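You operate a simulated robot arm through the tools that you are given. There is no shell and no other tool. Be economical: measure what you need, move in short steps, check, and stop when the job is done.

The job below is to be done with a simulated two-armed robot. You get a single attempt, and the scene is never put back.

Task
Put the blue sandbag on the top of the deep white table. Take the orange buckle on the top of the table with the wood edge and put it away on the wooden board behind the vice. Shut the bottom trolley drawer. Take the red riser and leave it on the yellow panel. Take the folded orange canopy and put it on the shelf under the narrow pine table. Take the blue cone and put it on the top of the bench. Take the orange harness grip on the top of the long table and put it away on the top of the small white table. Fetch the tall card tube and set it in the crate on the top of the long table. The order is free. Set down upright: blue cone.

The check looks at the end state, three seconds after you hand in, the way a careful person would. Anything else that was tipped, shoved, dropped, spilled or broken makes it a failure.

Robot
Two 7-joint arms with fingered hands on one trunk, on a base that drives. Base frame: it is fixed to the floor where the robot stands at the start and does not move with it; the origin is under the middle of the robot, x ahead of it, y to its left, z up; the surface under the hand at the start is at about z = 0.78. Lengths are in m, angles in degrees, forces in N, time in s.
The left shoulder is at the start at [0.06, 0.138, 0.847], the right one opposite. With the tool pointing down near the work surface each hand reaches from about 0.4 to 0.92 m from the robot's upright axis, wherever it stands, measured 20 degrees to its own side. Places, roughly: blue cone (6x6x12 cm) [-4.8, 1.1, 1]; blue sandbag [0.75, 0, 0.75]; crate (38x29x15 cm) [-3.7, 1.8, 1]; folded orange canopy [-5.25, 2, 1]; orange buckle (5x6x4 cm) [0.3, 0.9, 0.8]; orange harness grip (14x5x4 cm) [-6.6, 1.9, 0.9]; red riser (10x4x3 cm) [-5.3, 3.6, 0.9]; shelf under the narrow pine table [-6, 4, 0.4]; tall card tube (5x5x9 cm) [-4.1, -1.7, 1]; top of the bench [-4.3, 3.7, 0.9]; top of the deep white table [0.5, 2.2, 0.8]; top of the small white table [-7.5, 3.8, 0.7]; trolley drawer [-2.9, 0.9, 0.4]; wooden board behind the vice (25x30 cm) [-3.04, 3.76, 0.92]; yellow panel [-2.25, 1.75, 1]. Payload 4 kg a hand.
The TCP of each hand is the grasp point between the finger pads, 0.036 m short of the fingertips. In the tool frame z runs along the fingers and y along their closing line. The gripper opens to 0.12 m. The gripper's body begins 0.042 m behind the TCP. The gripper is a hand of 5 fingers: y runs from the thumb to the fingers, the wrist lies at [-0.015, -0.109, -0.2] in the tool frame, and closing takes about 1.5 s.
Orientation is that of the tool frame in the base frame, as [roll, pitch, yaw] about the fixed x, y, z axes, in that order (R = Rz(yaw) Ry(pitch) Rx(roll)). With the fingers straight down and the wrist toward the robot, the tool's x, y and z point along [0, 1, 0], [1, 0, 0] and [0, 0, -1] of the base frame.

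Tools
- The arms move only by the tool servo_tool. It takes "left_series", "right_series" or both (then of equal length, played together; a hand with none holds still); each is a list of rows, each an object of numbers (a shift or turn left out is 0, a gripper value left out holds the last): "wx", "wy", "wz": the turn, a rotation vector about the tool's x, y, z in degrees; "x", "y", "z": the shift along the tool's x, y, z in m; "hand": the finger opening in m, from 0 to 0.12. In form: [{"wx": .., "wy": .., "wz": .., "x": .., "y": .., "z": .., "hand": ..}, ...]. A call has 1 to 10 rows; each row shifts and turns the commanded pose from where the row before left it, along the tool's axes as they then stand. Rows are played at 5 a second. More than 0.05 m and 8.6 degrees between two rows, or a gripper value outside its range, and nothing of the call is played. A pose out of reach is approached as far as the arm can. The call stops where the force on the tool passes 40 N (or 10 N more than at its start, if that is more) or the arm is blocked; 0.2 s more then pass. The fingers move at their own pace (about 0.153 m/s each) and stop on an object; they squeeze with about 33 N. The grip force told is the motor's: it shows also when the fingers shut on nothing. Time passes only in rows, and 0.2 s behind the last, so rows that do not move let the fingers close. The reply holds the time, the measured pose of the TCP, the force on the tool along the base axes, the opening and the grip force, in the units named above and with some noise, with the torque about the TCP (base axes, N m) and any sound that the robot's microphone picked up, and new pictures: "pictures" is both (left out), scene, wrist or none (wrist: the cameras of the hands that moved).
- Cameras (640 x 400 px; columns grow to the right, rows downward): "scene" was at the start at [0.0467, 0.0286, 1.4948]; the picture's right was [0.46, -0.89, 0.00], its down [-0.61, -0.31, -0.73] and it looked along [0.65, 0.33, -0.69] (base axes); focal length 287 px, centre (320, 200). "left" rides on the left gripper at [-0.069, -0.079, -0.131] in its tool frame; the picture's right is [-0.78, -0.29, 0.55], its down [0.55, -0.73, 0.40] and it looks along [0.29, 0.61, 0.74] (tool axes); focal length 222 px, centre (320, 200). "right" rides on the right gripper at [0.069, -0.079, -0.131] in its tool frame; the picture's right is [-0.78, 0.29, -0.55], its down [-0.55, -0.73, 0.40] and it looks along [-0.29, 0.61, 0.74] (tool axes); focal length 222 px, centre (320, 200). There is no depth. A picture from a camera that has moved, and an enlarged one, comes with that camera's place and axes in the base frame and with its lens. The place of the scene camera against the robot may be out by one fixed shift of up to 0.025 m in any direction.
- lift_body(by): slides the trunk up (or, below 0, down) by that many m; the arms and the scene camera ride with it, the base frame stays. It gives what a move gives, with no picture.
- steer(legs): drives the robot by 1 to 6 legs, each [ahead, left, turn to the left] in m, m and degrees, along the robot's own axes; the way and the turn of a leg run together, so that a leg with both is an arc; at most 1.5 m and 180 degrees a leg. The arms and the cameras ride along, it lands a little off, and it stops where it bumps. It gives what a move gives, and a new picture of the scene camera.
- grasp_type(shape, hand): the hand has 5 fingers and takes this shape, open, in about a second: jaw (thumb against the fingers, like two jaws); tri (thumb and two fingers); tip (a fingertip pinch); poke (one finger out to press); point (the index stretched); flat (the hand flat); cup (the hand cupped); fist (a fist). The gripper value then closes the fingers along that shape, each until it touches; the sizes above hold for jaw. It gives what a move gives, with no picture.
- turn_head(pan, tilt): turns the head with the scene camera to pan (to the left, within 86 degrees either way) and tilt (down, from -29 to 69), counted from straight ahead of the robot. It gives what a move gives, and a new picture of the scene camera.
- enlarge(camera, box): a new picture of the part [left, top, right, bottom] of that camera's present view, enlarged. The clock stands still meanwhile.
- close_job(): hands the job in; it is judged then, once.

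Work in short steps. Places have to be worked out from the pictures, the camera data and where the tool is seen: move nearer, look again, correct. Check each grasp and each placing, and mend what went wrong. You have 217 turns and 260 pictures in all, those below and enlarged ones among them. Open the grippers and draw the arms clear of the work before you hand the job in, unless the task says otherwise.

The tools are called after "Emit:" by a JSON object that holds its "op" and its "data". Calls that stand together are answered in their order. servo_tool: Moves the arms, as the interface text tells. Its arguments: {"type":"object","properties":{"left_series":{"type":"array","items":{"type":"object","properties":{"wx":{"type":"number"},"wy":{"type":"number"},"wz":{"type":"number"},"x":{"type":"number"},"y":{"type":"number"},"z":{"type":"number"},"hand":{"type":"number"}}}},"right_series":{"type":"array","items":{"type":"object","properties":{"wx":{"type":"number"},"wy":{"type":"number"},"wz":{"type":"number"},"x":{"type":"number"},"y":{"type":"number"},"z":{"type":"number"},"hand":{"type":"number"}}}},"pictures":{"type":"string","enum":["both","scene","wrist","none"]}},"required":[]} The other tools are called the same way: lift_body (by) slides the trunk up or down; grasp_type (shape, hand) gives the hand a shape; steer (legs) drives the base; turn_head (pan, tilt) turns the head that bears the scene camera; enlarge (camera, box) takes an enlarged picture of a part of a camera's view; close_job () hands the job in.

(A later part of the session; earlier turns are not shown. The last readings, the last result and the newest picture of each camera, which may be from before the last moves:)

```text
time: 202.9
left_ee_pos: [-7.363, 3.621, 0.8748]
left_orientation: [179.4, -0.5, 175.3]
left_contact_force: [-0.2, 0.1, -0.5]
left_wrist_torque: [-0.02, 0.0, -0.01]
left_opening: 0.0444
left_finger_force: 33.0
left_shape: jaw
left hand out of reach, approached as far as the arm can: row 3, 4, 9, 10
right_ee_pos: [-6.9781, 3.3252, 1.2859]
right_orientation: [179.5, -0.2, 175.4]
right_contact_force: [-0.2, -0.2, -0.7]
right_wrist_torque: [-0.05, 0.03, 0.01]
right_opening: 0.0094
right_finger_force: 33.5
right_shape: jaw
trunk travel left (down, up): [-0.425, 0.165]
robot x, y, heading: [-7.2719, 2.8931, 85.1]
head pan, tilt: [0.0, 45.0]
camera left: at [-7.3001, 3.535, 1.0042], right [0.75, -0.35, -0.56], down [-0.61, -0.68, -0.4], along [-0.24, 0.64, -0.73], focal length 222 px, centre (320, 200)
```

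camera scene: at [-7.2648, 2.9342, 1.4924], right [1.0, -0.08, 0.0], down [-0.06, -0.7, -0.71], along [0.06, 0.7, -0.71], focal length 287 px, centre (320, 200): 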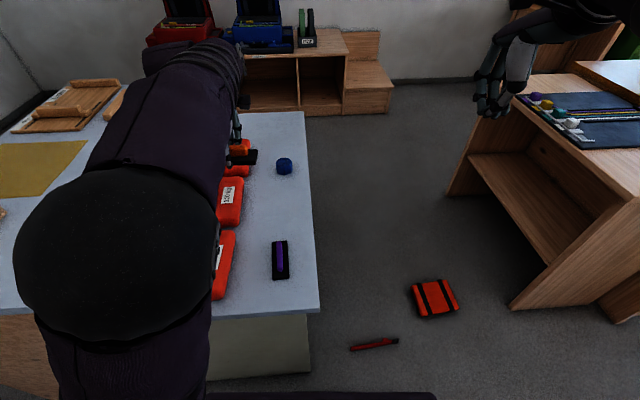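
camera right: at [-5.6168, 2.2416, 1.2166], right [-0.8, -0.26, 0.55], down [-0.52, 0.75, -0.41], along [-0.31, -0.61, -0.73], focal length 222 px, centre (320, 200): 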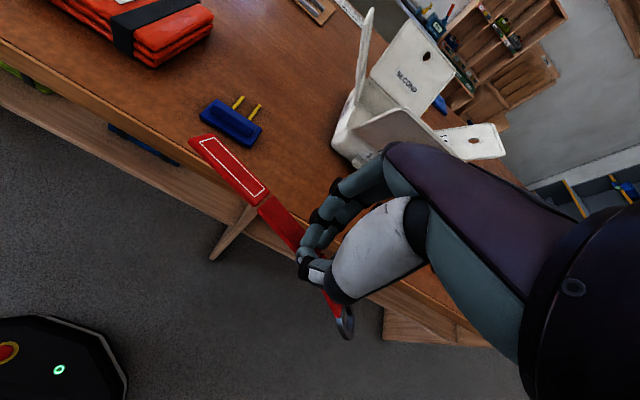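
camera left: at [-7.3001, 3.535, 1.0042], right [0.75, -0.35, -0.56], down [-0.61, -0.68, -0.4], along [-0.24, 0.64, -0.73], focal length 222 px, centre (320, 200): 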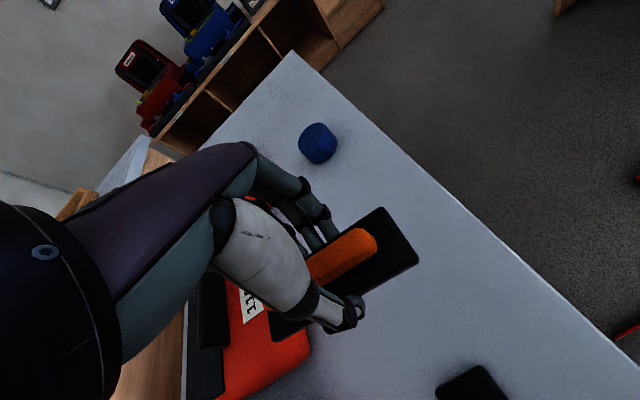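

Slightly out of reach forward; nudge the base 4 cm ahead/2 cm right and lower the trunk 0.08.

Emit:
{"op": "steer", "data": {"legs": [[0.04, -0.02, 0]]}}

Emit:
{"op": "lift_body", "data": {"by": -0.08}}

Emit:
{"op": "servo_tool", "data": {"left_series": [{"y": 0.01}, {"z": 0.015}], "pictures": "wrist"}}

```text
time: 203.8
left_ee_pos: [-7.3381, 3.6609, 0.8744]
left_orientation: [179.3, -0.6, 175.1]
left_contact_force: [0.0, 1.1, -0.3]
left_wrist_torque: [0.02, 0.0, -0.04]
left_opening: 0.0442
left_finger_force: 32.9
left_shape: jaw
right_ee_pos: [-6.9554, 3.3651, 1.2843]
right_orientation: [179.6, -0.1, 175.4]
right_contact_force: [0.3, 0.7, 0.1]
right_wrist_torque: [-0.01, 0.04, 0.03]
right_opening: 0.0092
right_finger_force: 32.7
right_shape: jaw
trunk travel left (down, up): [-0.425, 0.165]
robot x, y, heading: [-7.249, 2.9329, 85.4]
head pan, tilt: [0.0, 45.0]
camera scene: at [-7.24, 2.9752, 1.4923], right [1.0, -0.08, 0.0], down [-0.06, -0.71, -0.71], along [0.06, 0.7, -0.71], focal length 287 px, centre (320, 200)
```

scene: 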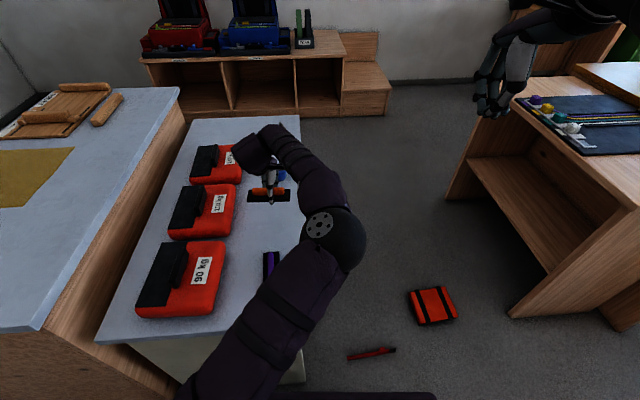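

```text
time: 205.0
left_ee_pos: [-7.3403, 3.6606, 0.7939]
left_orientation: [179.4, -0.5, 175.2]
left_contact_force: [-0.2, 0.2, -0.2]
left_wrist_torque: [0.02, -0.04, 0.02]
left_opening: 0.0445
left_finger_force: 32.9
left_shape: jaw
right_ee_pos: [-6.9564, 3.3662, 1.2063]
right_orientation: [179.5, -0.2, 175.4]
right_contact_force: [0.3, -0.8, -1.2]
right_wrist_torque: [0.02, 0.0, 0.0]
right_opening: 0.0096
right_finger_force: 32.7
right_shape: jaw
trunk travel left (down, up): [-0.345, 0.245]
robot x, y, heading: [-7.2447, 2.931, 85.5]
head pan, tilt: [0.0, 45.0]
```

```text
time: 205.6
left_ee_pos: [-7.3403, 3.6598, 0.7814]
left_orientation: [179.3, -0.6, 175.3]
left_contact_force: [0.3, 0.2, -0.4]
left_wrist_torque: [-0.02, 0.03, 0.03]
left_opening: 0.0442
left_finger_force: 33.1
left_shape: jaw
left hand out of reach, approached as far as the arm can: row 1
right_ee_pos: [-6.9544, 3.3637, 1.2057]
right_orientation: [179.5, -0.2, 175.5]
right_contact_force: [-0.9, 0.0, -0.9]
right_wrist_torque: [-0.03, 0.03, -0.03]
right_opening: 0.0096
right_finger_force: 32.9
right_shape: jaw
trunk travel left (down, up): [-0.345, 0.245]
robot x, y, heading: [-7.2489, 2.9325, 85.1]
head pan, tilt: [0.0, 45.0]
camera left: at [-7.276, 3.5721, 0.9103], right [0.75, -0.35, -0.56], down [-0.61, -0.68, -0.4], along [-0.24, 0.64, -0.73], focal length 222 px, centre (320, 200)
```

left: 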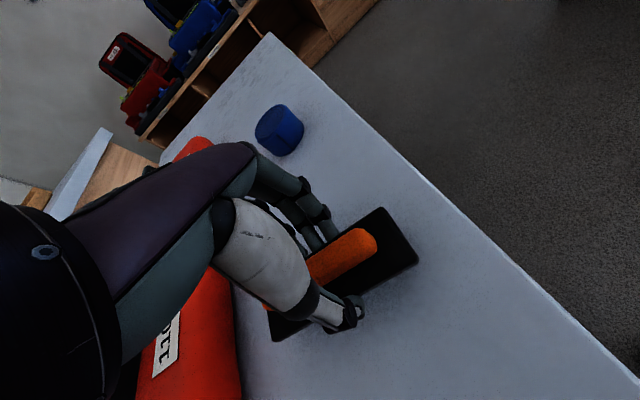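

Good spot. Lower gently until contact.

Emit:
{"op": "servo_tool", "data": {"left_series": [{"z": 0.012}, {"z": 0.008}, {"z": 0.006}, {"z": 0.004}, {"z": 0.004}, {"z": 0.003}, {"z": 0.003}, {"z": 0.003}, {"z": 0.003}], "pictures": "none"}}

```text
time: 207.4
left_ee_pos: [-7.3328, 3.6562, 0.7579]
left_orientation: [178.4, -0.7, 175.2]
left_contact_force: [-1.8, -3.0, 15.4]
left_wrist_torque: [-0.92, 0.06, -0.08]
left_opening: 0.0435
left_finger_force: 32.9
left_shape: jaw
left hand out of reach, approached as far as the arm can: row 1, 7
right_ee_pos: [-6.9576, 3.3639, 1.206]
right_orientation: [179.5, -0.2, 175.3]
right_contact_force: [-0.4, -0.1, -0.2]
right_wrist_torque: [-0.03, 0.01, 0.0]
right_opening: 0.0095
right_finger_force: 33.4
right_shape: jaw
trunk travel left (down, up): [-0.345, 0.245]
robot x, y, heading: [-7.2513, 2.932, 85.3]
head pan, tilt: [0.0, 45.0]
stopped in row 8 (left hand): the force on the tool passed its limit at 44 N (the readings are from after the stop); the commanded pose is now the measured one
```

Contact on the table. Release and rise.

Emit:
{"op": "servo_tool", "data": {"left_series": [{"z": -0.003, "hand": 0.08}, {}, {}, {"z": -0.03}, {"z": -0.04}, {"z": -0.04}, {"z": -0.04}, {"z": -0.04}, {"y": -0.04}], "pictures": "wrist"}}

```text
time: 209.4
left_ee_pos: [-7.3332, 3.6129, 0.9438]
left_orientation: [178.6, -0.6, 175.2]
left_contact_force: [-1.1, 0.6, 0.3]
left_wrist_torque: [0.0, -0.03, -0.02]
left_opening: 0.08
left_finger_force: 0.1
left_shape: jaw
right_ee_pos: [-6.9555, 3.3632, 1.2061]
right_orientation: [179.5, -0.3, 175.4]
right_contact_force: [-0.1, -0.1, 0.7]
right_wrist_torque: [0.03, -0.02, -0.01]
right_opening: 0.0096
right_finger_force: 33.2
right_shape: jaw
trunk travel left (down, up): [-0.345, 0.245]
robot x, y, heading: [-7.2504, 2.9279, 85.6]
head pan, tilt: [0.0, 45.0]
camera left: at [-7.269, 3.5242, 1.0735], right [0.75, -0.34, -0.56], down [-0.61, -0.68, -0.41], along [-0.24, 0.65, -0.72], focal length 222 px, centre (320, 200)
```

left: 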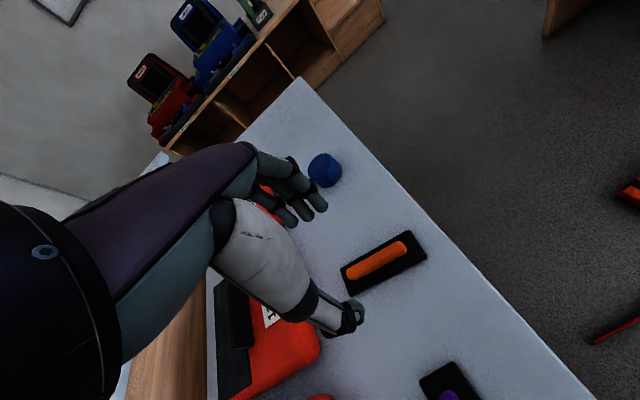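

Grip is in place. Now fetch the riser from the floor with the left hand: shift the base right, lower the trunk.

Emit:
{"op": "steer", "data": {"legs": [[-0.05, -0.405, 0]]}}

Emit:
{"op": "lift_body", "data": {"by": -0.34}}

Emit:
{"op": "servo_tool", "data": {"left_series": [{"y": -0.04, "wx": 1.4}, {"y": -0.04}, {"y": -0.04}, {"hand": 0.06}], "right_series": [{"hand": 0.1}, {}, {}, {}], "pictures": "wrist"}}

```text
time: 211.9
left_ee_pos: [-6.93, 3.5289, 0.9442]
left_orientation: [178.7, -0.6, 175.7]
left_contact_force: [0.4, 0.4, 0.0]
left_wrist_torque: [0.0, -0.01, -0.02]
left_opening: 0.0799
left_finger_force: 0.0
left_shape: jaw
right_ee_pos: [-6.5509, 3.285, 1.2048]
right_orientation: [179.5, -0.1, 175.9]
right_contact_force: [-0.4, -0.5, -0.3]
right_wrist_torque: [0.01, 0.03, 0.0]
right_opening: 0.0093
right_finger_force: 32.8
right_shape: jaw
trunk travel left (down, up): [-0.345, 0.245]
robot x, y, heading: [-6.8357, 2.8492, 85.6]
head pan, tilt: [0.0, 45.0]
camera scene: at [-6.8318, 2.8917, 1.4124], right [1.0, -0.07, 0.0], down [-0.05, -0.71, -0.71], along [0.05, 0.71, -0.71], focal length 287 px, centre (320, 200)
```

scene: 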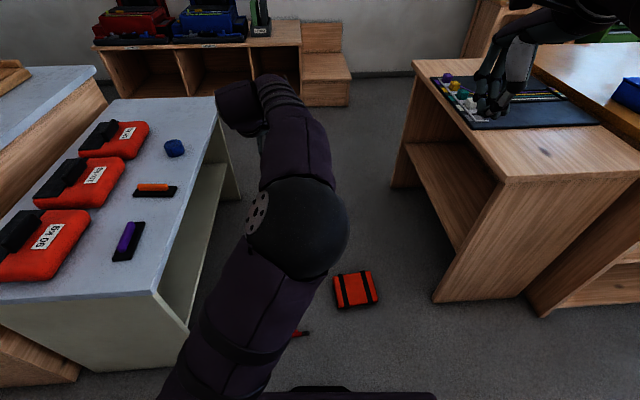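

```text
time: 215.3
left_ee_pos: [-6.9285, 3.5302, 0.6036]
left_orientation: [178.8, -0.5, 175.8]
left_contact_force: [0.3, 0.1, 0.4]
left_wrist_torque: [-0.03, 0.0, -0.02]
left_opening: 0.0799
left_finger_force: 0.0
left_shape: jaw
right_ee_pos: [-6.5499, 3.2848, 0.8657]
right_orientation: [179.5, -0.2, 176.0]
right_contact_force: [-0.5, 0.9, -0.8]
right_wrist_torque: [0.02, 0.01, -0.04]
right_opening: 0.0095
right_finger_force: 32.8
right_shape: jaw
trunk travel left (down, up): [-0.005, 0.585]
robot x, y, heading: [-6.8405, 2.8471, 85.6]
head pan, tilt: [0.0, 45.0]
```

```text
time: 216.3
left_ee_pos: [-6.9376, 3.4065, 0.6033]
left_orientation: [-179.9, -0.5, 175.7]
left_contact_force: [0.1, 0.2, 0.2]
left_wrist_torque: [-0.02, 0.01, 0.02]
left_opening: 0.0602
left_finger_force: 0.2
left_shape: jaw
right_ee_pos: [-6.5501, 3.2846, 0.8654]
right_orientation: [179.5, -0.3, 175.9]
right_contact_force: [0.2, 0.2, -0.8]
right_wrist_torque: [-0.02, -0.02, 0.02]
right_opening: 0.0996
right_finger_force: 0.1
right_shape: jaw
trunk travel left (down, up): [-0.005, 0.585]
robot x, y, heading: [-6.8378, 2.8535, 85.7]
head pan, tilt: [0.0, 45.0]
camera right: at [-6.6248, 3.2101, 0.9964], right [0.81, 0.23, 0.55], down [0.49, -0.77, -0.41], along [0.33, 0.6, -0.73], focal length 222 px, centre (320, 200)
camera left: at [-6.8735, 3.3226, 0.7334], right [0.76, -0.35, -0.55], down [-0.61, -0.69, -0.39], along [-0.25, 0.63, -0.74], focal length 222 px, centre (320, 200)
```

right: 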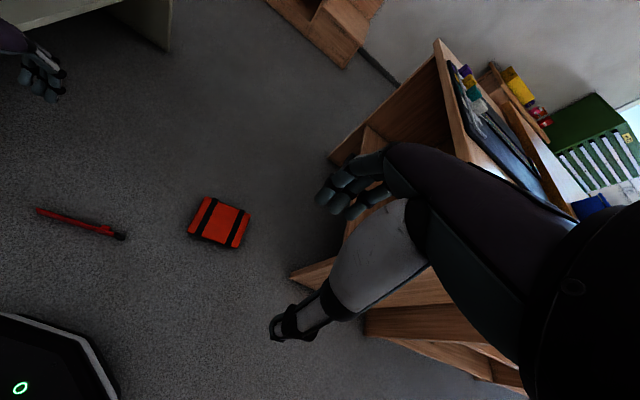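
left: 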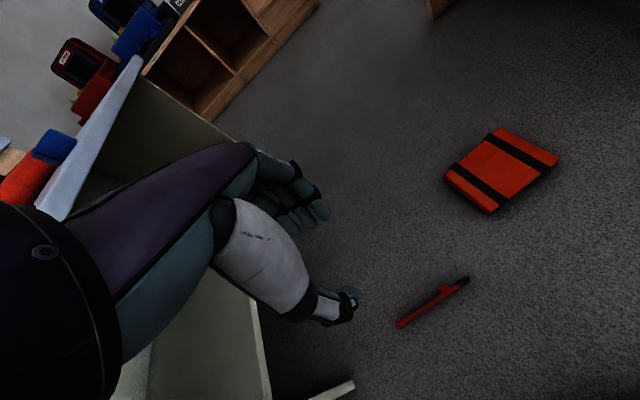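

The riser lies on its edge along x at (−6.965, 3.404). Align and descend toward the floor.

Emit:
{"op": "servo_tool", "data": {"left_series": [{"x": 0.027, "y": -0.004}, {"z": 0.048}, {"z": 0.048}, {"z": 0.048}, {"z": 0.048}, {"z": 0.048}, {"z": 0.048}, {"z": 0.048}, {"z": 0.048}, {"z": 0.04}], "pictures": "wrist"}}

```text
time: 218.5
left_ee_pos: [-6.9527, 3.3936, 0.2097]
left_orientation: [-179.8, -0.6, 175.8]
left_contact_force: [0.2, 0.4, -0.2]
left_wrist_torque: [-0.01, -0.01, 0.04]
left_opening: 0.0601
left_finger_force: 0.0
left_shape: jaw
left hand out of reach, approached as far as the arm can: row 9, 10
right_ee_pos: [-6.5511, 3.2849, 0.8659]
right_orientation: [179.5, -0.1, 175.8]
right_contact_force: [-0.1, -0.6, 0.5]
right_wrist_torque: [-0.01, -0.01, 0.03]
right_opening: 0.0998
right_finger_force: 0.2
right_shape: jaw
trunk travel left (down, up): [-0.005, 0.585]
robot x, y, heading: [-6.8378, 2.8492, 86.2]
head pan, tilt: [0.0, 45.0]
camera left: at [-6.8867, 3.3109, 0.3397], right [0.76, -0.35, -0.55], down [-0.61, -0.69, -0.39], along [-0.25, 0.63, -0.74], focal length 222 px, centre (320, 200)
```

left: 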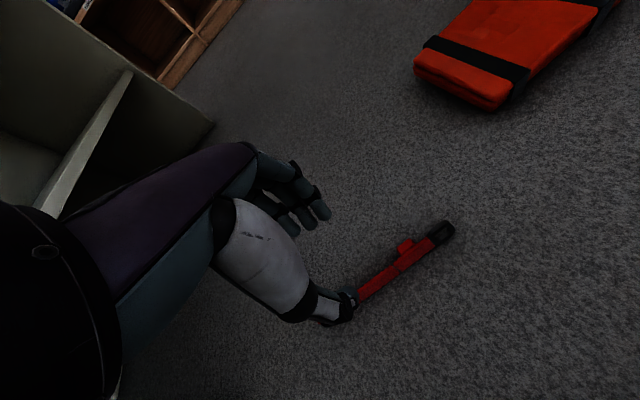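

Too close for low reach; back the base 0.15 m and extend the hand forward while descending.

Emit:
{"op": "steer", "data": {"legs": [[-0.15, 0, 0]]}}

Emit:
{"op": "servo_tool", "data": {"left_series": [{"y": 0.04}, {"y": 0.04}, {"y": 0.04}, {"y": 0.03}, {"z": 0.04}, {"z": 0.04}, {"z": 0.03}], "pictures": "wrist"}}

```text
time: 219.9
left_ee_pos: [-6.9649, 3.2383, 0.2091]
left_orientation: [-179.8, -0.6, 175.9]
left_contact_force: [0.3, 0.3, 0.0]
left_wrist_torque: [-0.01, 0.01, -0.01]
left_opening: 0.0603
left_finger_force: 0.1
left_shape: jaw
right_ee_pos: [-6.5614, 3.1296, 0.8645]
right_orientation: [179.5, -0.1, 176.1]
right_contact_force: [0.3, -0.2, 0.3]
right_wrist_torque: [0.02, 0.01, -0.01]
right_opening: 0.0998
right_finger_force: 0.0
right_shape: jaw
trunk travel left (down, up): [-0.005, 0.585]
robot x, y, heading: [-6.8473, 2.6898, 86.1]
head pan, tilt: [0.0, 45.0]
camera scene: at [-6.8433, 2.7356, 1.0724], right [1.0, -0.07, 0.0], down [-0.05, -0.71, -0.71], along [0.05, 0.71, -0.71], focal length 287 px, centre (320, 200)
```

scene: 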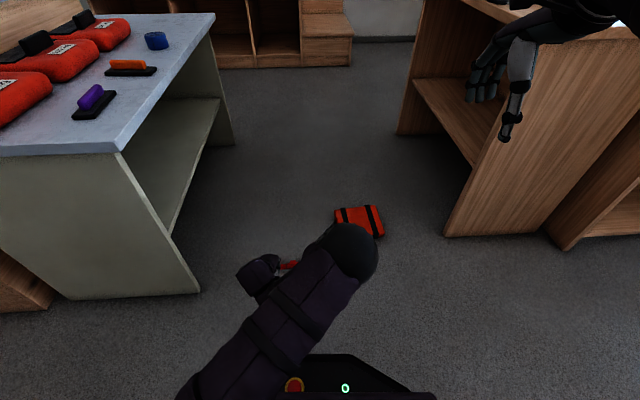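

```text
time: 221.5
left_ee_pos: [-6.8965, 3.3027, 0.2087]
left_orientation: [-179.8, -0.7, 175.9]
left_contact_force: [0.4, 0.0, 0.3]
left_wrist_torque: [-0.04, 0.01, 0.02]
left_opening: 0.0602
left_finger_force: 0.1
left_shape: jaw
left hand out of reach, approached as far as the arm can: row 1, 2, 3, 4, 5, 6, 7
right_ee_pos: [-6.5624, 3.1307, 0.8653]
right_orientation: [179.5, -0.2, 176.0]
right_contact_force: [0.7, -0.2, 0.2]
right_wrist_torque: [0.01, 0.0, 0.02]
right_opening: 0.0999
right_finger_force: 0.1
right_shape: jaw
trunk travel left (down, up): [-0.005, 0.585]
robot x, y, heading: [-6.8492, 2.694, 86.3]
head pan, tilt: [0.0, 45.0]
camera left: at [-6.8311, 3.2191, 0.3394], right [0.76, -0.35, -0.56], down [-0.6, -0.7, -0.39], along [-0.25, 0.63, -0.73], focal length 222 px, centre (320, 200)
```

left: 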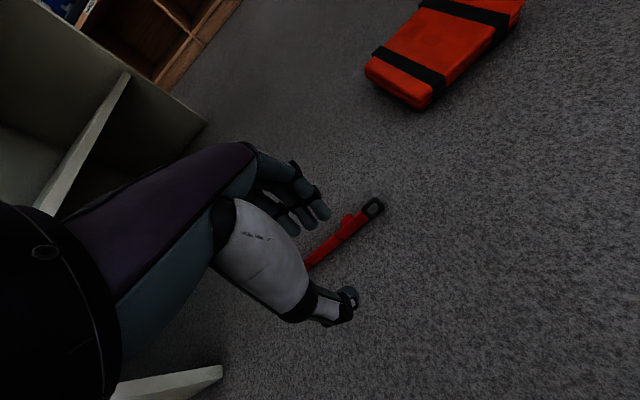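

Straight-down pose can't get lower than ~0.2. I try tilting the hand forward 32° so the arm can reach the floor.

Emit:
{"op": "servo_tool", "data": {"left_series": [{"wx": -8}, {"wx": -8}, {"wx": -8}, {"wx": -8}, {"z": 0.04, "y": -0.025}, {"z": 0.04, "y": -0.025}], "pictures": "none"}}

```text
time: 222.9
left_ee_pos: [-6.8817, 3.289, 0.2478]
left_orientation: [148.2, -0.6, 175.9]
left_contact_force: [1.0, -0.9, 0.4]
left_wrist_torque: [0.02, 0.01, -0.02]
left_opening: 0.0604
left_finger_force: 0.1
left_shape: jaw
left hand out of reach, approached as far as the arm can: row 2, 3, 4, 5, 6
right_ee_pos: [-6.5627, 3.1302, 0.8667]
right_orientation: [179.4, -0.2, 176.0]
right_contact_force: [0.5, 0.7, 0.3]
right_wrist_torque: [-0.01, -0.01, 0.01]
right_opening: 0.1
right_finger_force: 0.0
right_shape: jaw
trunk travel left (down, up): [-0.005, 0.585]
robot x, y, heading: [-6.8498, 2.6991, 86.2]
head pan, tilt: [0.0, 45.0]
```

Still limited. Restore the vertical pose and test lower reach further to the left side.

Emit:
{"op": "servo_tool", "data": {"left_series": [{"wx": 8}, {"wx": 8}, {"wx": 8}, {"wx": 8}, {"x": 0.04}, {"x": 0.04}, {"x": 0.04}, {"z": 0.04}, {"z": 0.04}], "pictures": "none"}}

```text
time: 224.9
left_ee_pos: [-6.9638, 3.2672, 0.2224]
left_orientation: [-179.8, -0.7, 175.9]
left_contact_force: [-0.3, -0.4, -0.3]
left_wrist_torque: [0.0, 0.03, 0.01]
left_opening: 0.06
left_finger_force: 0.2
left_shape: jaw
left hand out of reach, approached as far as the arm can: row 7, 8, 9
right_ee_pos: [-6.5616, 3.1305, 0.8656]
right_orientation: [179.5, -0.2, 176.1]
right_contact_force: [-0.1, 0.3, -0.8]
right_wrist_torque: [0.01, 0.01, -0.03]
right_opening: 0.1
right_finger_force: 0.1
right_shape: jaw
trunk travel left (down, up): [-0.005, 0.585]
robot x, y, heading: [-6.8483, 2.6923, 86.1]
head pan, tilt: [0.0, 45.0]
```

Test lowering closer to the body.

Emit:
{"op": "servo_tool", "data": {"left_series": [{"y": -0.04, "z": -0.01}, {"y": -0.04}, {"y": -0.04}, {"y": -0.04}, {"z": 0.04}, {"z": 0.04}, {"z": 0.04}], "pictures": "none"}}

```text
time: 226.5
left_ee_pos: [-6.9638, 3.1259, 0.1814]
left_orientation: [-179.7, -0.6, 175.9]
left_contact_force: [-0.6, 0.3, 0.1]
left_wrist_torque: [0.0, -0.03, -0.01]
left_opening: 0.0601
left_finger_force: 0.0
left_shape: jaw
left hand out of reach, approached as far as the arm can: row 6, 7
right_ee_pos: [-6.5622, 3.1302, 0.8658]
right_orientation: [179.5, -0.1, 176.0]
right_contact_force: [0.2, 0.9, 0.2]
right_wrist_torque: [-0.01, 0.01, 0.01]
right_opening: 0.0998
right_finger_force: 0.0
right_shape: jaw
trunk travel left (down, up): [-0.005, 0.585]
robot x, y, heading: [-6.8549, 2.6902, 86.2]
head pan, tilt: [0.0, 45.0]
```

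Try tilting the other way (fingers angled back toward the robot), which follows a downward-sloping forearm.

Emit:
{"op": "servo_tool", "data": {"left_series": [{"wx": 8}, {"wx": 8}, {"wx": 8}, {"wx": 8}, {"z": 0.04, "y": 0.025}, {"z": 0.04, "y": 0.025}, {"z": 0.04, "y": 0.025}], "pictures": "none"}}

```text
time: 228.1
left_ee_pos: [-6.9197, 3.0916, 0.1359]
left_orientation: [-147.9, -0.6, 176.1]
left_contact_force: [0.2, 0.0, -0.1]
left_wrist_torque: [-0.01, 0.02, 0.0]
left_opening: 0.0602
left_finger_force: 0.0
left_shape: jaw
left hand out of reach, approached as far as the arm can: row 5, 6, 7
right_ee_pos: [-6.5623, 3.1297, 0.8662]
right_orientation: [179.5, -0.2, 175.9]
right_contact_force: [0.0, -0.2, -0.1]
right_wrist_torque: [-0.02, 0.0, 0.01]
right_opening: 0.1002
right_finger_force: 0.2
right_shape: jaw
trunk travel left (down, up): [-0.005, 0.585]
robot x, y, heading: [-6.8475, 2.6922, 85.9]
head pan, tilt: [0.0, 45.0]
```

Lower now (0.136). Try instead yawing the hand inward (elbow out to the side) with vertical tool, then lowering.

Emit:
{"op": "servo_tool", "data": {"left_series": [{"wx": -8, "z": -0.02}, {"wx": -8}, {"wx": -8}, {"wx": -8}, {"wz": 8.5}, {"wz": 8.5}, {"wz": 8.5}, {"wz": 8.5}, {"wz": 8.5}, {"z": 0.03}], "pictures": "none"}}

Emit:
{"op": "servo_tool", "data": {"left_series": [{"z": 0.04}, {"z": 0.04}, {"z": 0.04}, {"z": 0.04}], "pictures": "scene"}}

```text
time: 230.3
left_ee_pos: [-6.9122, 3.1227, 0.1908]
left_orientation: [-179.3, -0.4, 133.3]
left_contact_force: [-0.3, 0.1, 0.1]
left_wrist_torque: [0.02, 0.01, -0.02]
left_opening: 0.06
left_finger_force: 0.1
left_shape: jaw
left hand out of reach, approached as far as the arm can: row 3, 4, 9, 10
right_ee_pos: [-6.5617, 3.1297, 0.8658]
right_orientation: [179.5, -0.2, 175.9]
right_contact_force: [0.6, -0.2, 0.2]
right_wrist_torque: [-0.06, 0.01, 0.03]
right_opening: 0.1001
right_finger_force: 0.0
right_shape: jaw
trunk travel left (down, up): [-0.005, 0.585]
robot x, y, heading: [-6.8464, 2.6925, 86.1]
head pan, tilt: [0.0, 45.0]
```

```text
time: 231.3
left_ee_pos: [-6.8698, 3.1157, 0.1653]
left_orientation: [-179.4, -0.5, 133.4]
left_contact_force: [0.5, 0.1, 0.2]
left_wrist_torque: [0.0, -0.02, -0.02]
left_opening: 0.0603
left_finger_force: 0.0
left_shape: jaw
left hand out of reach, approached as far as the arm can: row 1, 2, 3, 4
right_ee_pos: [-6.5633, 3.1308, 0.8655]
right_orientation: [179.5, -0.2, 176.0]
right_contact_force: [0.4, 0.3, 0.2]
right_wrist_torque: [0.03, -0.02, 0.01]
right_opening: 0.1
right_finger_force: 0.1
right_shape: jaw
trunk travel left (down, up): [-0.005, 0.585]
robot x, y, heading: [-6.8496, 2.6957, 86.0]
head pan, tilt: [0.0, 45.0]
camera scene: at [-6.8433, 2.7356, 1.0724], right [1.0, -0.07, 0.0], down [-0.05, -0.71, -0.71], along [0.05, 0.71, -0.71], focal length 287 px, centre (320, 200)
```

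scene: 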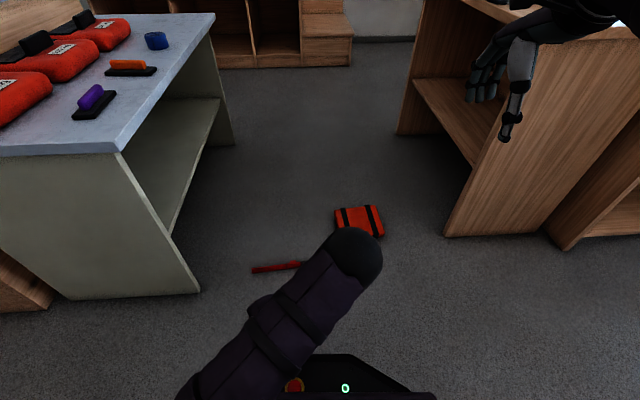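

The elbow is folded forward. Raise, undo the yaw, extend well forward, then try lowering with a nearly straight arm.

Emit:
{"op": "servo_tool", "data": {"left_series": [{"z": -0.045}, {"z": -0.045}, {"z": -0.045}, {"wz": -8.5}, {"wz": -8.5}, {"wz": -8.5}, {"wz": -8.5}, {"wz": -8.5}, {"z": -0.045}, {"z": -0.045}], "pictures": "none"}}

Emit:
{"op": "servo_tool", "data": {"left_series": [{"z": -0.045}, {"y": 0.048}, {"y": 0.048}, {"y": 0.048}, {"y": 0.048}, {"y": 0.048}, {"y": 0.048}, {"y": 0.048}, {"y": 0.04}], "pictures": "none"}}

Emit:
{"op": "servo_tool", "data": {"left_series": [{"z": 0.045}, {"z": 0.045}, {"z": 0.045}, {"z": 0.045}, {"z": 0.045}], "pictures": "none"}}

```text
time: 233.5
left_ee_pos: [-6.8705, 3.1189, 0.3906]
left_orientation: [-179.9, -0.6, 176.0]
left_contact_force: [0.0, -0.3, -0.3]
left_wrist_torque: [-0.03, 0.03, 0.01]
left_opening: 0.0598
left_finger_force: 0.0
left_shape: jaw
right_ee_pos: [-6.562, 3.1283, 0.8662]
right_orientation: [179.5, -0.2, 176.0]
right_contact_force: [-0.8, 0.6, -0.4]
right_wrist_torque: [-0.02, 0.01, -0.03]
right_opening: 0.1
right_finger_force: 0.1
right_shape: jaw
trunk travel left (down, up): [-0.005, 0.585]
robot x, y, heading: [-6.8484, 2.6887, 86.0]
head pan, tilt: [0.0, 45.0]
```

```text
time: 235.5
left_ee_pos: [-6.8344, 3.4571, 0.4456]
left_orientation: [-180.0, -0.7, 175.8]
left_contact_force: [-0.9, 0.8, 0.2]
left_wrist_torque: [0.0, 0.02, -0.02]
left_opening: 0.06
left_finger_force: 0.2
left_shape: jaw
left hand out of reach, approached as far as the arm can: row 9
right_ee_pos: [-6.5623, 3.1299, 0.8652]
right_orientation: [179.5, -0.3, 176.0]
right_contact_force: [0.0, -0.3, -0.5]
right_wrist_torque: [0.01, 0.02, -0.01]
right_opening: 0.0997
right_finger_force: 0.0
right_shape: jaw
trunk travel left (down, up): [-0.005, 0.585]
robot x, y, heading: [-6.8527, 2.6936, 85.7]
head pan, tilt: [0.0, 45.0]
```

```text
time: 236.7
left_ee_pos: [-6.825, 3.379, 0.2656]
left_orientation: [-179.9, -0.6, 175.9]
left_contact_force: [0.4, -0.6, -0.1]
left_wrist_torque: [-0.03, 0.0, 0.0]
left_opening: 0.0599
left_finger_force: 0.0
left_shape: jaw
left hand out of reach, approached as far as the arm can: row 1, 2, 3, 4, 5
right_ee_pos: [-6.5621, 3.1296, 0.8658]
right_orientation: [179.5, -0.1, 175.9]
right_contact_force: [0.1, -0.4, -0.3]
right_wrist_torque: [-0.04, 0.02, 0.0]
right_opening: 0.0999
right_finger_force: 0.0
right_shape: jaw
trunk travel left (down, up): [-0.005, 0.585]
robot x, y, heading: [-6.8545, 2.6873, 86.2]
head pan, tilt: [0.0, 45.0]
```

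Boundary analysis suggests a ~40° backward tilt with the arm extended allows floor reach. Test it.

Emit:
{"op": "servo_tool", "data": {"left_series": [{"wx": 8, "z": -0.02}, {"wx": 8}, {"wx": 8}, {"wx": 8}, {"wx": 8}, {"z": 0.031, "y": 0.026}, {"z": 0.031, "y": 0.026}, {"z": 0.031, "y": 0.026}, {"z": 0.031, "y": 0.026}], "pictures": "scene"}}

```text
time: 238.7
left_ee_pos: [-6.806, 3.2108, 0.2173]
left_orientation: [-139.9, -0.6, 176.0]
left_contact_force: [0.6, -0.3, -0.5]
left_wrist_torque: [0.0, -0.01, -0.02]
left_opening: 0.0602
left_finger_force: 0.0
left_shape: jaw
left hand out of reach, approached as far as the arm can: row 1, 2, 3, 4, 5, 6, 7, 8, 9
right_ee_pos: [-6.5627, 3.1295, 0.8657]
right_orientation: [179.5, -0.3, 175.9]
right_contact_force: [-0.3, 0.1, -1.0]
right_wrist_torque: [0.01, 0.0, 0.04]
right_opening: 0.1001
right_finger_force: 0.0
right_shape: jaw
trunk travel left (down, up): [-0.005, 0.585]
robot x, y, heading: [-6.851, 2.6942, 86.1]
head pan, tilt: [0.0, 45.0]
camera scene: at [-6.8433, 2.7356, 1.0725], right [1.0, -0.07, 0.0], down [-0.05, -0.71, -0.71], along [0.05, 0.71, -0.71], focal length 287 px, centre (320, 200)
```

scene: 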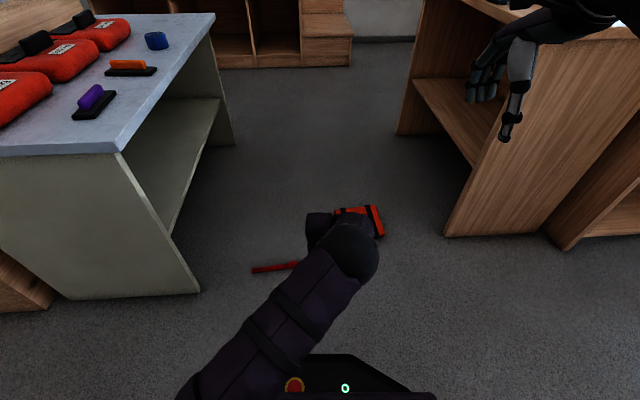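

Not better. Test with the hand well out to the left side.

Emit:
{"op": "servo_tool", "data": {"left_series": [{"z": -0.04, "y": -0.02}, {"wx": -8, "z": -0.04}, {"wx": -8, "z": -0.04}, {"wx": -8, "z": -0.04}, {"wx": -8, "x": 0.04}, {"wx": -8, "x": 0.04}, {"x": 0.048}, {"x": 0.048}, {"x": 0.048}, {"x": 0.048}], "pictures": "none"}}

Emit:
{"op": "servo_tool", "data": {"left_series": [{"x": 0.048}, {"x": 0.048}, {"x": 0.048}, {"z": 0.048}, {"z": 0.048}, {"z": 0.048}, {"z": 0.048}, {"z": 0.048}, {"z": 0.048}], "pictures": "scene"}}

```text
time: 240.9
left_ee_pos: [-7.0463, 3.303, 0.3689]
left_orientation: [180.0, -0.6, 176.0]
left_contact_force: [-0.4, -0.2, 0.6]
left_wrist_torque: [0.01, -0.01, -0.01]
left_opening: 0.0601
left_finger_force: 0.0
left_shape: jaw
left hand out of reach, approached as far as the arm can: row 10
right_ee_pos: [-6.5629, 3.1294, 0.8673]
right_orientation: [179.5, -0.2, 176.0]
right_contact_force: [0.2, 0.8, 0.3]
right_wrist_torque: [0.01, -0.04, -0.02]
right_opening: 0.1002
right_finger_force: 0.0
right_shape: jaw
trunk travel left (down, up): [-0.005, 0.585]
robot x, y, heading: [-6.8469, 2.6956, 86.1]
head pan, tilt: [0.0, 45.0]
```

```text
time: 242.9
left_ee_pos: [-6.9826, 3.2007, 0.2129]
left_orientation: [-179.8, -0.9, 175.9]
left_contact_force: [0.6, 0.9, -0.5]
left_wrist_torque: [0.03, -0.03, -0.01]
left_opening: 0.0599
left_finger_force: 0.1
left_shape: jaw
left hand out of reach, approached as far as the arm can: row 1, 2, 3, 4, 5, 6, 7, 8, 9
right_ee_pos: [-6.5639, 3.1303, 0.8659]
right_orientation: [179.6, -0.2, 176.1]
right_contact_force: [0.1, 0.4, 0.3]
right_wrist_torque: [-0.01, -0.01, 0.02]
right_opening: 0.0999
right_finger_force: 0.0
right_shape: jaw
trunk travel left (down, up): [-0.005, 0.585]
robot x, y, heading: [-6.8493, 2.6943, 85.8]
head pan, tilt: [0.0, 45.0]
camera scene: at [-6.8434, 2.7355, 1.0725], right [1.0, -0.07, 0.0], down [-0.05, -0.71, -0.71], along [0.05, 0.71, -0.71], focal length 287 px, centre (320, 200)
```

scene: 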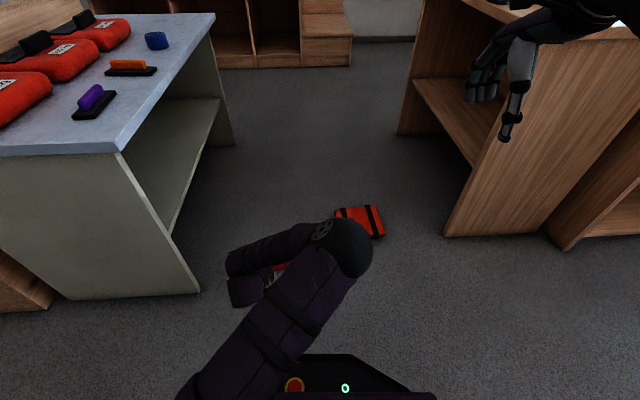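

Now the geometry is visible: elbow inward, forearm pointing left. Test whether yawing the hand outward (in line with the forearm) permits lower reach.

Emit:
{"op": "servo_tool", "data": {"left_series": [{"z": -0.04}, {"z": -0.04, "wz": -6}, {"wz": -8.5}, {"wz": -8.5}, {"wz": -8.5}, {"wz": -8.5}, {"wz": -8.5}, {"wz": -8.5}, {"z": 0.045}, {"z": 0.045}], "pictures": "none"}}

Emit:
{"op": "servo_tool", "data": {"left_series": [{"z": 0.045}, {"z": 0.045}, {"z": 0.045}, {"z": 0.045}], "pictures": "scene"}}

```text
time: 245.1
left_ee_pos: [-6.9654, 3.2024, 0.2472]
left_orientation: [-179.7, -0.4, -127.3]
left_contact_force: [0.5, -0.8, -0.2]
left_wrist_torque: [-0.03, -0.01, -0.01]
left_opening: 0.0601
left_finger_force: 0.1
left_shape: jaw
left hand out of reach, approached as far as the arm can: row 9, 10
right_ee_pos: [-6.5631, 3.1298, 0.8644]
right_orientation: [179.4, -0.2, 175.9]
right_contact_force: [-0.1, 0.4, 0.2]
right_wrist_torque: [-0.01, 0.03, 0.0]
right_opening: 0.1
right_finger_force: 0.1
right_shape: jaw
trunk travel left (down, up): [-0.005, 0.585]
robot x, y, heading: [-6.847, 2.6915, 86.3]
head pan, tilt: [0.0, 45.0]
```

```text
time: 246.1
left_ee_pos: [-6.9203, 3.2418, 0.1615]
left_orientation: [179.7, -0.9, -126.9]
left_contact_force: [0.8, 0.1, 0.0]
left_wrist_torque: [0.0, -0.01, -0.01]
left_opening: 0.0601
left_finger_force: 0.1
left_shape: jaw
left hand out of reach, approached as far as the arm can: row 1, 2, 3, 4
right_ee_pos: [-6.5617, 3.1293, 0.8651]
right_orientation: [179.5, -0.2, 176.0]
right_contact_force: [-1.0, 0.5, 0.3]
right_wrist_torque: [0.01, -0.02, -0.02]
right_opening: 0.0998
right_finger_force: 0.0
right_shape: jaw
trunk travel left (down, up): [-0.005, 0.585]
robot x, y, heading: [-6.8487, 2.6925, 86.1]
head pan, tilt: [0.0, 45.0]
camera scene: at [-6.8433, 2.7356, 1.0724], right [1.0, -0.07, 0.0], down [-0.05, -0.71, -0.71], along [0.05, 0.71, -0.71], focal length 287 px, centre (320, 200)
```

scene: 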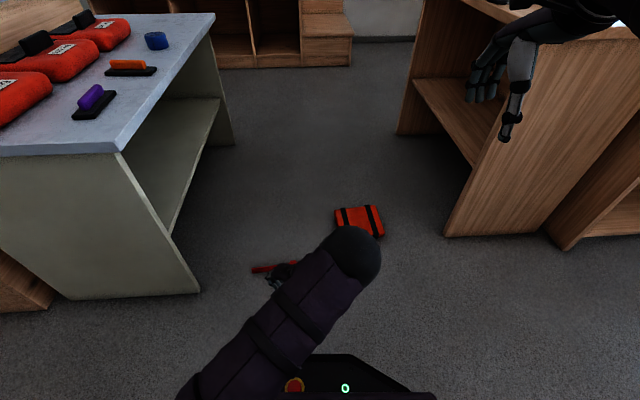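

The elbow has drifted inward, which blocks low reach. I raise, stretch the arm forward, then fold it back with the hand yawed inward so the elbow flips outward.

Emit:
{"op": "servo_tool", "data": {"left_series": [{"z": -0.048, "wz": 8.2}, {"z": -0.048, "wz": 8.2}, {"z": -0.048, "wz": 8.2}, {"z": -0.048, "wz": 8.2}, {"z": -0.048, "wz": 8.2}, {"z": -0.048, "wz": 8.2}, {"z": -0.048, "wz": 8.2}, {"z": -0.048}, {"z": -0.048}, {"z": -0.048}], "pictures": "none"}}

Emit:
{"op": "servo_tool", "data": {"left_series": [{"y": 0.048}, {"y": 0.048}, {"y": 0.048}, {"y": 0.048}, {"y": 0.048}, {"y": 0.048}, {"y": 0.048}, {"y": 0.048}, {"y": 0.048}], "pictures": "none"}}

Emit:
{"op": "servo_tool", "data": {"left_series": [{"wz": 8.4}, {"wz": 8.4}, {"wz": 8.4}, {"wz": 8.4}, {"wz": 8.4}, {"y": -0.04, "x": 0.02}, {"y": -0.04, "x": 0.02}, {"y": -0.04, "x": 0.02}, {"y": -0.04, "x": 0.02}, {"y": -0.04, "x": 0.02}], "pictures": "scene"}}

```text
time: 248.3
left_ee_pos: [-6.9009, 3.2519, 0.6448]
left_orientation: [-179.8, -0.6, 175.4]
left_contact_force: [-0.7, 0.3, 0.1]
left_wrist_torque: [0.02, 0.01, -0.01]
left_opening: 0.06
left_finger_force: 0.0
left_shape: jaw
left hand out of reach, approached as far as the arm can: row 1
right_ee_pos: [-6.5631, 3.1287, 0.8652]
right_orientation: [179.5, -0.2, 176.0]
right_contact_force: [0.6, 0.0, -0.6]
right_wrist_torque: [-0.03, 0.0, -0.04]
right_opening: 0.1001
right_finger_force: 0.0
right_shape: jaw
trunk travel left (down, up): [-0.005, 0.585]
robot x, y, heading: [-6.8507, 2.6941, 85.9]
head pan, tilt: [0.0, 45.0]
```

```text
time: 250.3
left_ee_pos: [-6.8838, 3.4422, 0.6443]
left_orientation: [-179.9, -0.6, 175.6]
left_contact_force: [-1.0, -0.4, 0.1]
left_wrist_torque: [0.02, 0.0, -0.01]
left_opening: 0.0602
left_finger_force: 0.0
left_shape: jaw
left hand out of reach, approached as far as the arm can: row 5, 6, 7, 8, 9
right_ee_pos: [-6.5622, 3.1297, 0.8653]
right_orientation: [179.5, -0.2, 176.0]
right_contact_force: [-0.4, 0.1, 0.1]
right_wrist_torque: [0.01, -0.02, 0.0]
right_opening: 0.1003
right_finger_force: 0.0
right_shape: jaw
trunk travel left (down, up): [-0.005, 0.585]
robot x, y, heading: [-6.8534, 2.6931, 86.4]
head pan, tilt: [0.0, 45.0]
```

```text
time: 252.5
left_ee_pos: [-7.0008, 3.3177, 0.6663]
left_orientation: [-179.4, -0.2, 133.4]
left_contact_force: [-0.1, -0.9, 0.7]
left_wrist_torque: [0.0, 0.04, 0.02]
left_opening: 0.06
left_finger_force: 0.1
left_shape: jaw
left hand out of reach, approached as far as the arm can: row 1, 2, 3, 4, 5
right_ee_pos: [-6.5614, 3.1294, 0.8657]
right_orientation: [179.5, -0.2, 176.0]
right_contact_force: [0.4, -0.8, -0.1]
right_wrist_torque: [0.0, 0.04, 0.0]
right_opening: 0.1
right_finger_force: 0.0
right_shape: jaw
trunk travel left (down, up): [-0.005, 0.585]
robot x, y, heading: [-6.8477, 2.6918, 85.9]
head pan, tilt: [0.0, 45.0]
camera scene: at [-6.8431, 2.7357, 1.0724], right [1.0, -0.07, 0.0], down [-0.05, -0.71, -0.71], along [0.05, 0.71, -0.71], focal length 287 px, centre (320, 200)
```

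scene: 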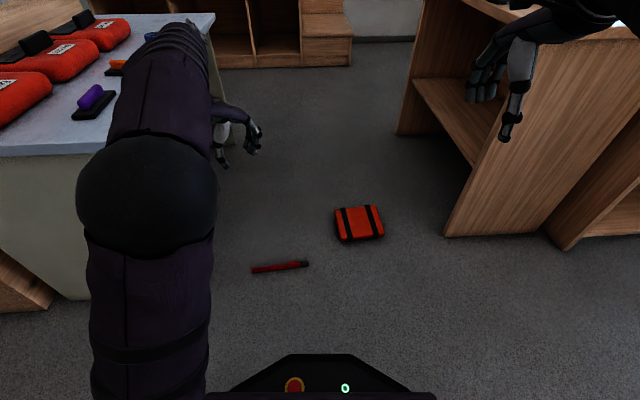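

The left elbow is outside now, but the white table is close on that side. Test the right arm's low reach instead (open floor on its side).

Emit:
{"op": "servo_tool", "data": {"right_series": [{"z": 0.048, "x": 0.01}, {"z": 0.048, "x": 0.01}, {"z": 0.048, "x": 0.01}, {"z": 0.048, "x": 0.01}, {"z": 0.048, "x": 0.01}, {"z": 0.048, "x": 0.01}, {"z": 0.048, "x": 0.01}, {"z": 0.048, "x": 0.01}, {"z": 0.048}, {"z": 0.048}], "left_series": [{"z": -0.04}, {"z": -0.04}, {"z": -0.04}, {"z": -0.04}, {"z": -0.04}, {}, {}, {}, {}, {}], "pictures": "none"}}

Emit:
{"op": "servo_tool", "data": {"right_series": [{"z": 0.048}, {"z": 0.048}, {"z": 0.048}, {"z": 0.048}, {"z": 0.048}], "pictures": "scene"}}

```text
time: 254.9
left_ee_pos: [-7.0008, 3.3173, 0.8055]
left_orientation: [-179.5, -0.3, 133.7]
left_contact_force: [-1.1, -0.8, 1.0]
left_wrist_torque: [0.03, -0.06, -0.01]
left_opening: 0.0603
left_finger_force: 0.0
left_shape: jaw
left hand out of reach, approached as far as the arm can: row 4, 5
right_ee_pos: [-6.6827, 3.1416, 0.4012]
right_orientation: [177.2, 0.0, -178.2]
right_contact_force: [0.1, -0.7, 0.8]
right_wrist_torque: [-0.05, 0.01, 0.0]
right_opening: 0.0999
right_finger_force: 0.0
right_shape: jaw
right hand out of reach, approached as far as the arm can: row 7
trunk travel left (down, up): [-0.005, 0.585]
robot x, y, heading: [-6.8485, 2.6954, 85.7]
head pan, tilt: [0.0, 45.0]
stopped in row 10 (right hand): the arm was blocked; the commanded pose is now the measured one
```

```text
time: 256.1
left_ee_pos: [-6.999, 3.3184, 0.8052]
left_orientation: [-179.4, -0.3, 133.6]
left_contact_force: [0.9, 0.9, 0.6]
left_wrist_torque: [0.0, 0.01, 0.0]
left_opening: 0.06
left_finger_force: 0.3
left_shape: jaw
right_ee_pos: [-6.6936, 3.1479, 0.1857]
right_orientation: [177.4, -0.2, -178.4]
right_contact_force: [-0.5, 0.3, -0.3]
right_wrist_torque: [-0.01, 0.01, -0.02]
right_opening: 0.1
right_finger_force: 0.0
right_shape: jaw
right hand out of reach, approached as far as the arm can: row 5
trunk travel left (down, up): [-0.005, 0.585]
robot x, y, heading: [-6.8459, 2.6938, 86.0]
head pan, tilt: [0.0, 45.0]
camera scene: at [-6.8434, 2.7358, 1.0725], right [1.0, -0.07, 0.0], down [-0.05, -0.71, -0.71], along [0.05, 0.71, -0.71], focal length 287 px, centre (320, 200)
```

scene: 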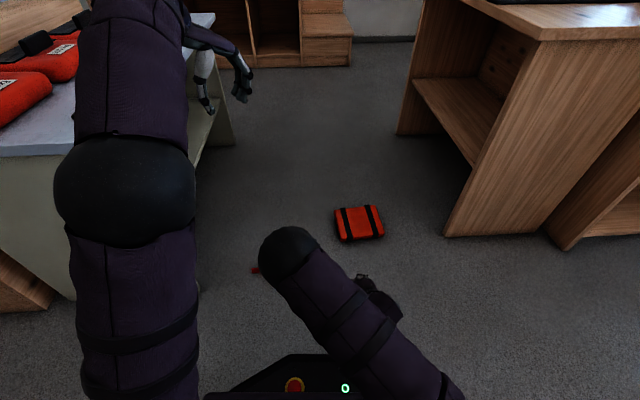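

Same behaviour. Raise the right hand, yaw it inward (elbow out), then lower again to compare.

Emit:
{"op": "servo_tool", "data": {"right_series": [{"z": -0.048}, {"z": -0.048}, {"z": -0.048}, {"z": -0.048}, {"z": -0.048}, {"z": -0.048}, {"z": -0.048}, {"z": -0.048}, {"z": -0.048}, {"z": -0.03}], "pictures": "none"}}

Emit:
{"op": "servo_tool", "data": {"right_series": [{"wz": -8.4, "y": 0.03}, {"wz": -8.4, "y": 0.03}, {"wz": -8.4, "y": 0.03}, {"wz": -8.4, "y": 0.02}, {"wz": -8.4}, {"wz": -8.4}, {"wz": -8.4}, {"z": 0.048}, {"z": 0.048}, {"z": 0.048}], "pictures": "none"}}

Emit:
{"op": "servo_tool", "data": {"right_series": [{"z": 0.048}, {"z": 0.048}, {"z": 0.048}, {"z": 0.048}, {"z": 0.048}, {"z": 0.048}, {"z": 0.048}], "pictures": "scene"}}

```text
time: 258.3
left_ee_pos: [-6.9996, 3.3177, 0.8047]
left_orientation: [-179.4, -0.3, 133.5]
left_contact_force: [0.4, 0.5, 0.2]
left_wrist_torque: [-0.03, 0.0, 0.01]
left_opening: 0.06
left_finger_force: 0.1
left_shape: jaw
right_ee_pos: [-6.6932, 3.1278, 0.6471]
right_orientation: [177.5, 0.1, -178.5]
right_contact_force: [1.0, -0.4, 0.1]
right_wrist_torque: [-0.03, -0.02, -0.04]
right_opening: 0.0999
right_finger_force: 0.1
right_shape: jaw
trunk travel left (down, up): [-0.005, 0.585]
robot x, y, heading: [-6.8477, 2.6932, 86.1]
head pan, tilt: [0.0, 45.0]
```

```text
time: 260.5
left_ee_pos: [-6.9976, 3.3166, 0.8053]
left_orientation: [-179.5, -0.5, 133.5]
left_contact_force: [-0.8, 0.6, 0.1]
left_wrist_torque: [0.0, -0.01, 0.0]
left_opening: 0.0601
left_finger_force: 0.1
left_shape: jaw
right_ee_pos: [-6.7175, 3.2442, 0.5042]
right_orientation: [178.5, 2.3, -119.6]
right_contact_force: [-0.3, 0.4, 0.0]
right_wrist_torque: [0.02, -0.03, -0.01]
right_opening: 0.0999
right_finger_force: 0.0
right_shape: jaw
trunk travel left (down, up): [-0.005, 0.585]
robot x, y, heading: [-6.8482, 2.6942, 86.0]
head pan, tilt: [0.0, 45.0]
```

```text
time: 262.1
left_ee_pos: [-6.9985, 3.318, 0.8047]
left_orientation: [-179.5, -0.5, 133.4]
left_contact_force: [0.4, 0.0, -0.1]
left_wrist_torque: [0.01, -0.01, 0.0]
left_opening: 0.06
left_finger_force: 0.1
left_shape: jaw
right_ee_pos: [-6.7189, 3.259, 0.1693]
right_orientation: [178.6, 2.2, -119.6]
right_contact_force: [0.2, -0.5, 1.4]
right_wrist_torque: [-0.01, -0.02, 0.01]
right_opening: 0.1001
right_finger_force: 0.1
right_shape: jaw
trunk travel left (down, up): [-0.005, 0.585]
robot x, y, heading: [-6.849, 2.6958, 86.1]
head pan, tilt: [0.0, 45.0]
camera scene: at [-6.8435, 2.7355, 1.0725], right [1.0, -0.07, 0.0], down [-0.05, -0.71, -0.71], along [0.05, 0.71, -0.71], focal length 287 px, centre (320, 200)
```

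scene: 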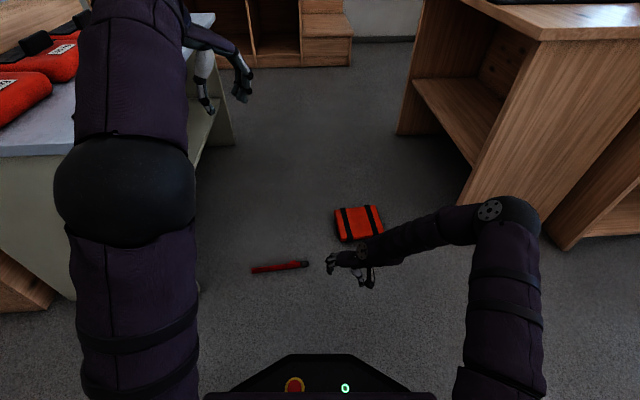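

Elbow-out works: z 0.169 without hitting a limit. Continue down to verify floor reach.

Emit:
{"op": "servo_tool", "data": {"right_series": [{"z": 0.04}, {"z": 0.03}, {"z": 0.02}], "pictures": "wrist"}}

```text
time: 262.9
left_ee_pos: [-6.999, 3.3168, 0.8043]
left_orientation: [-179.6, -0.4, 133.5]
left_contact_force: [0.7, 0.1, 0.5]
left_wrist_torque: [0.02, -0.04, 0.04]
left_opening: 0.0602
left_finger_force: 0.0
left_shape: jaw
right_ee_pos: [-6.7201, 3.2622, 0.0827]
right_orientation: [178.7, 2.3, -119.4]
right_contact_force: [-0.5, -0.2, -0.4]
right_wrist_torque: [0.0, 0.0, 0.0]
right_opening: 0.0999
right_finger_force: 0.1
right_shape: jaw
trunk travel left (down, up): [-0.005, 0.585]
robot x, y, heading: [-6.8502, 2.6975, 86.0]
head pan, tilt: [0.0, 45.0]
camera right: at [-6.6856, 3.1564, 0.2089], right [0.14, 0.8, 0.58], down [0.91, 0.13, -0.39], along [-0.39, 0.59, -0.71], focal length 222 px, centre (320, 200)
```

right: 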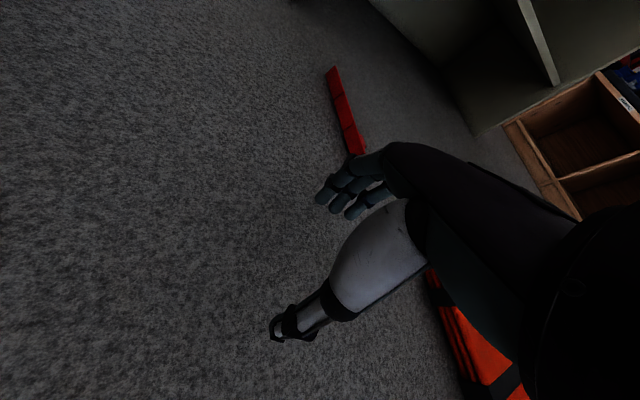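

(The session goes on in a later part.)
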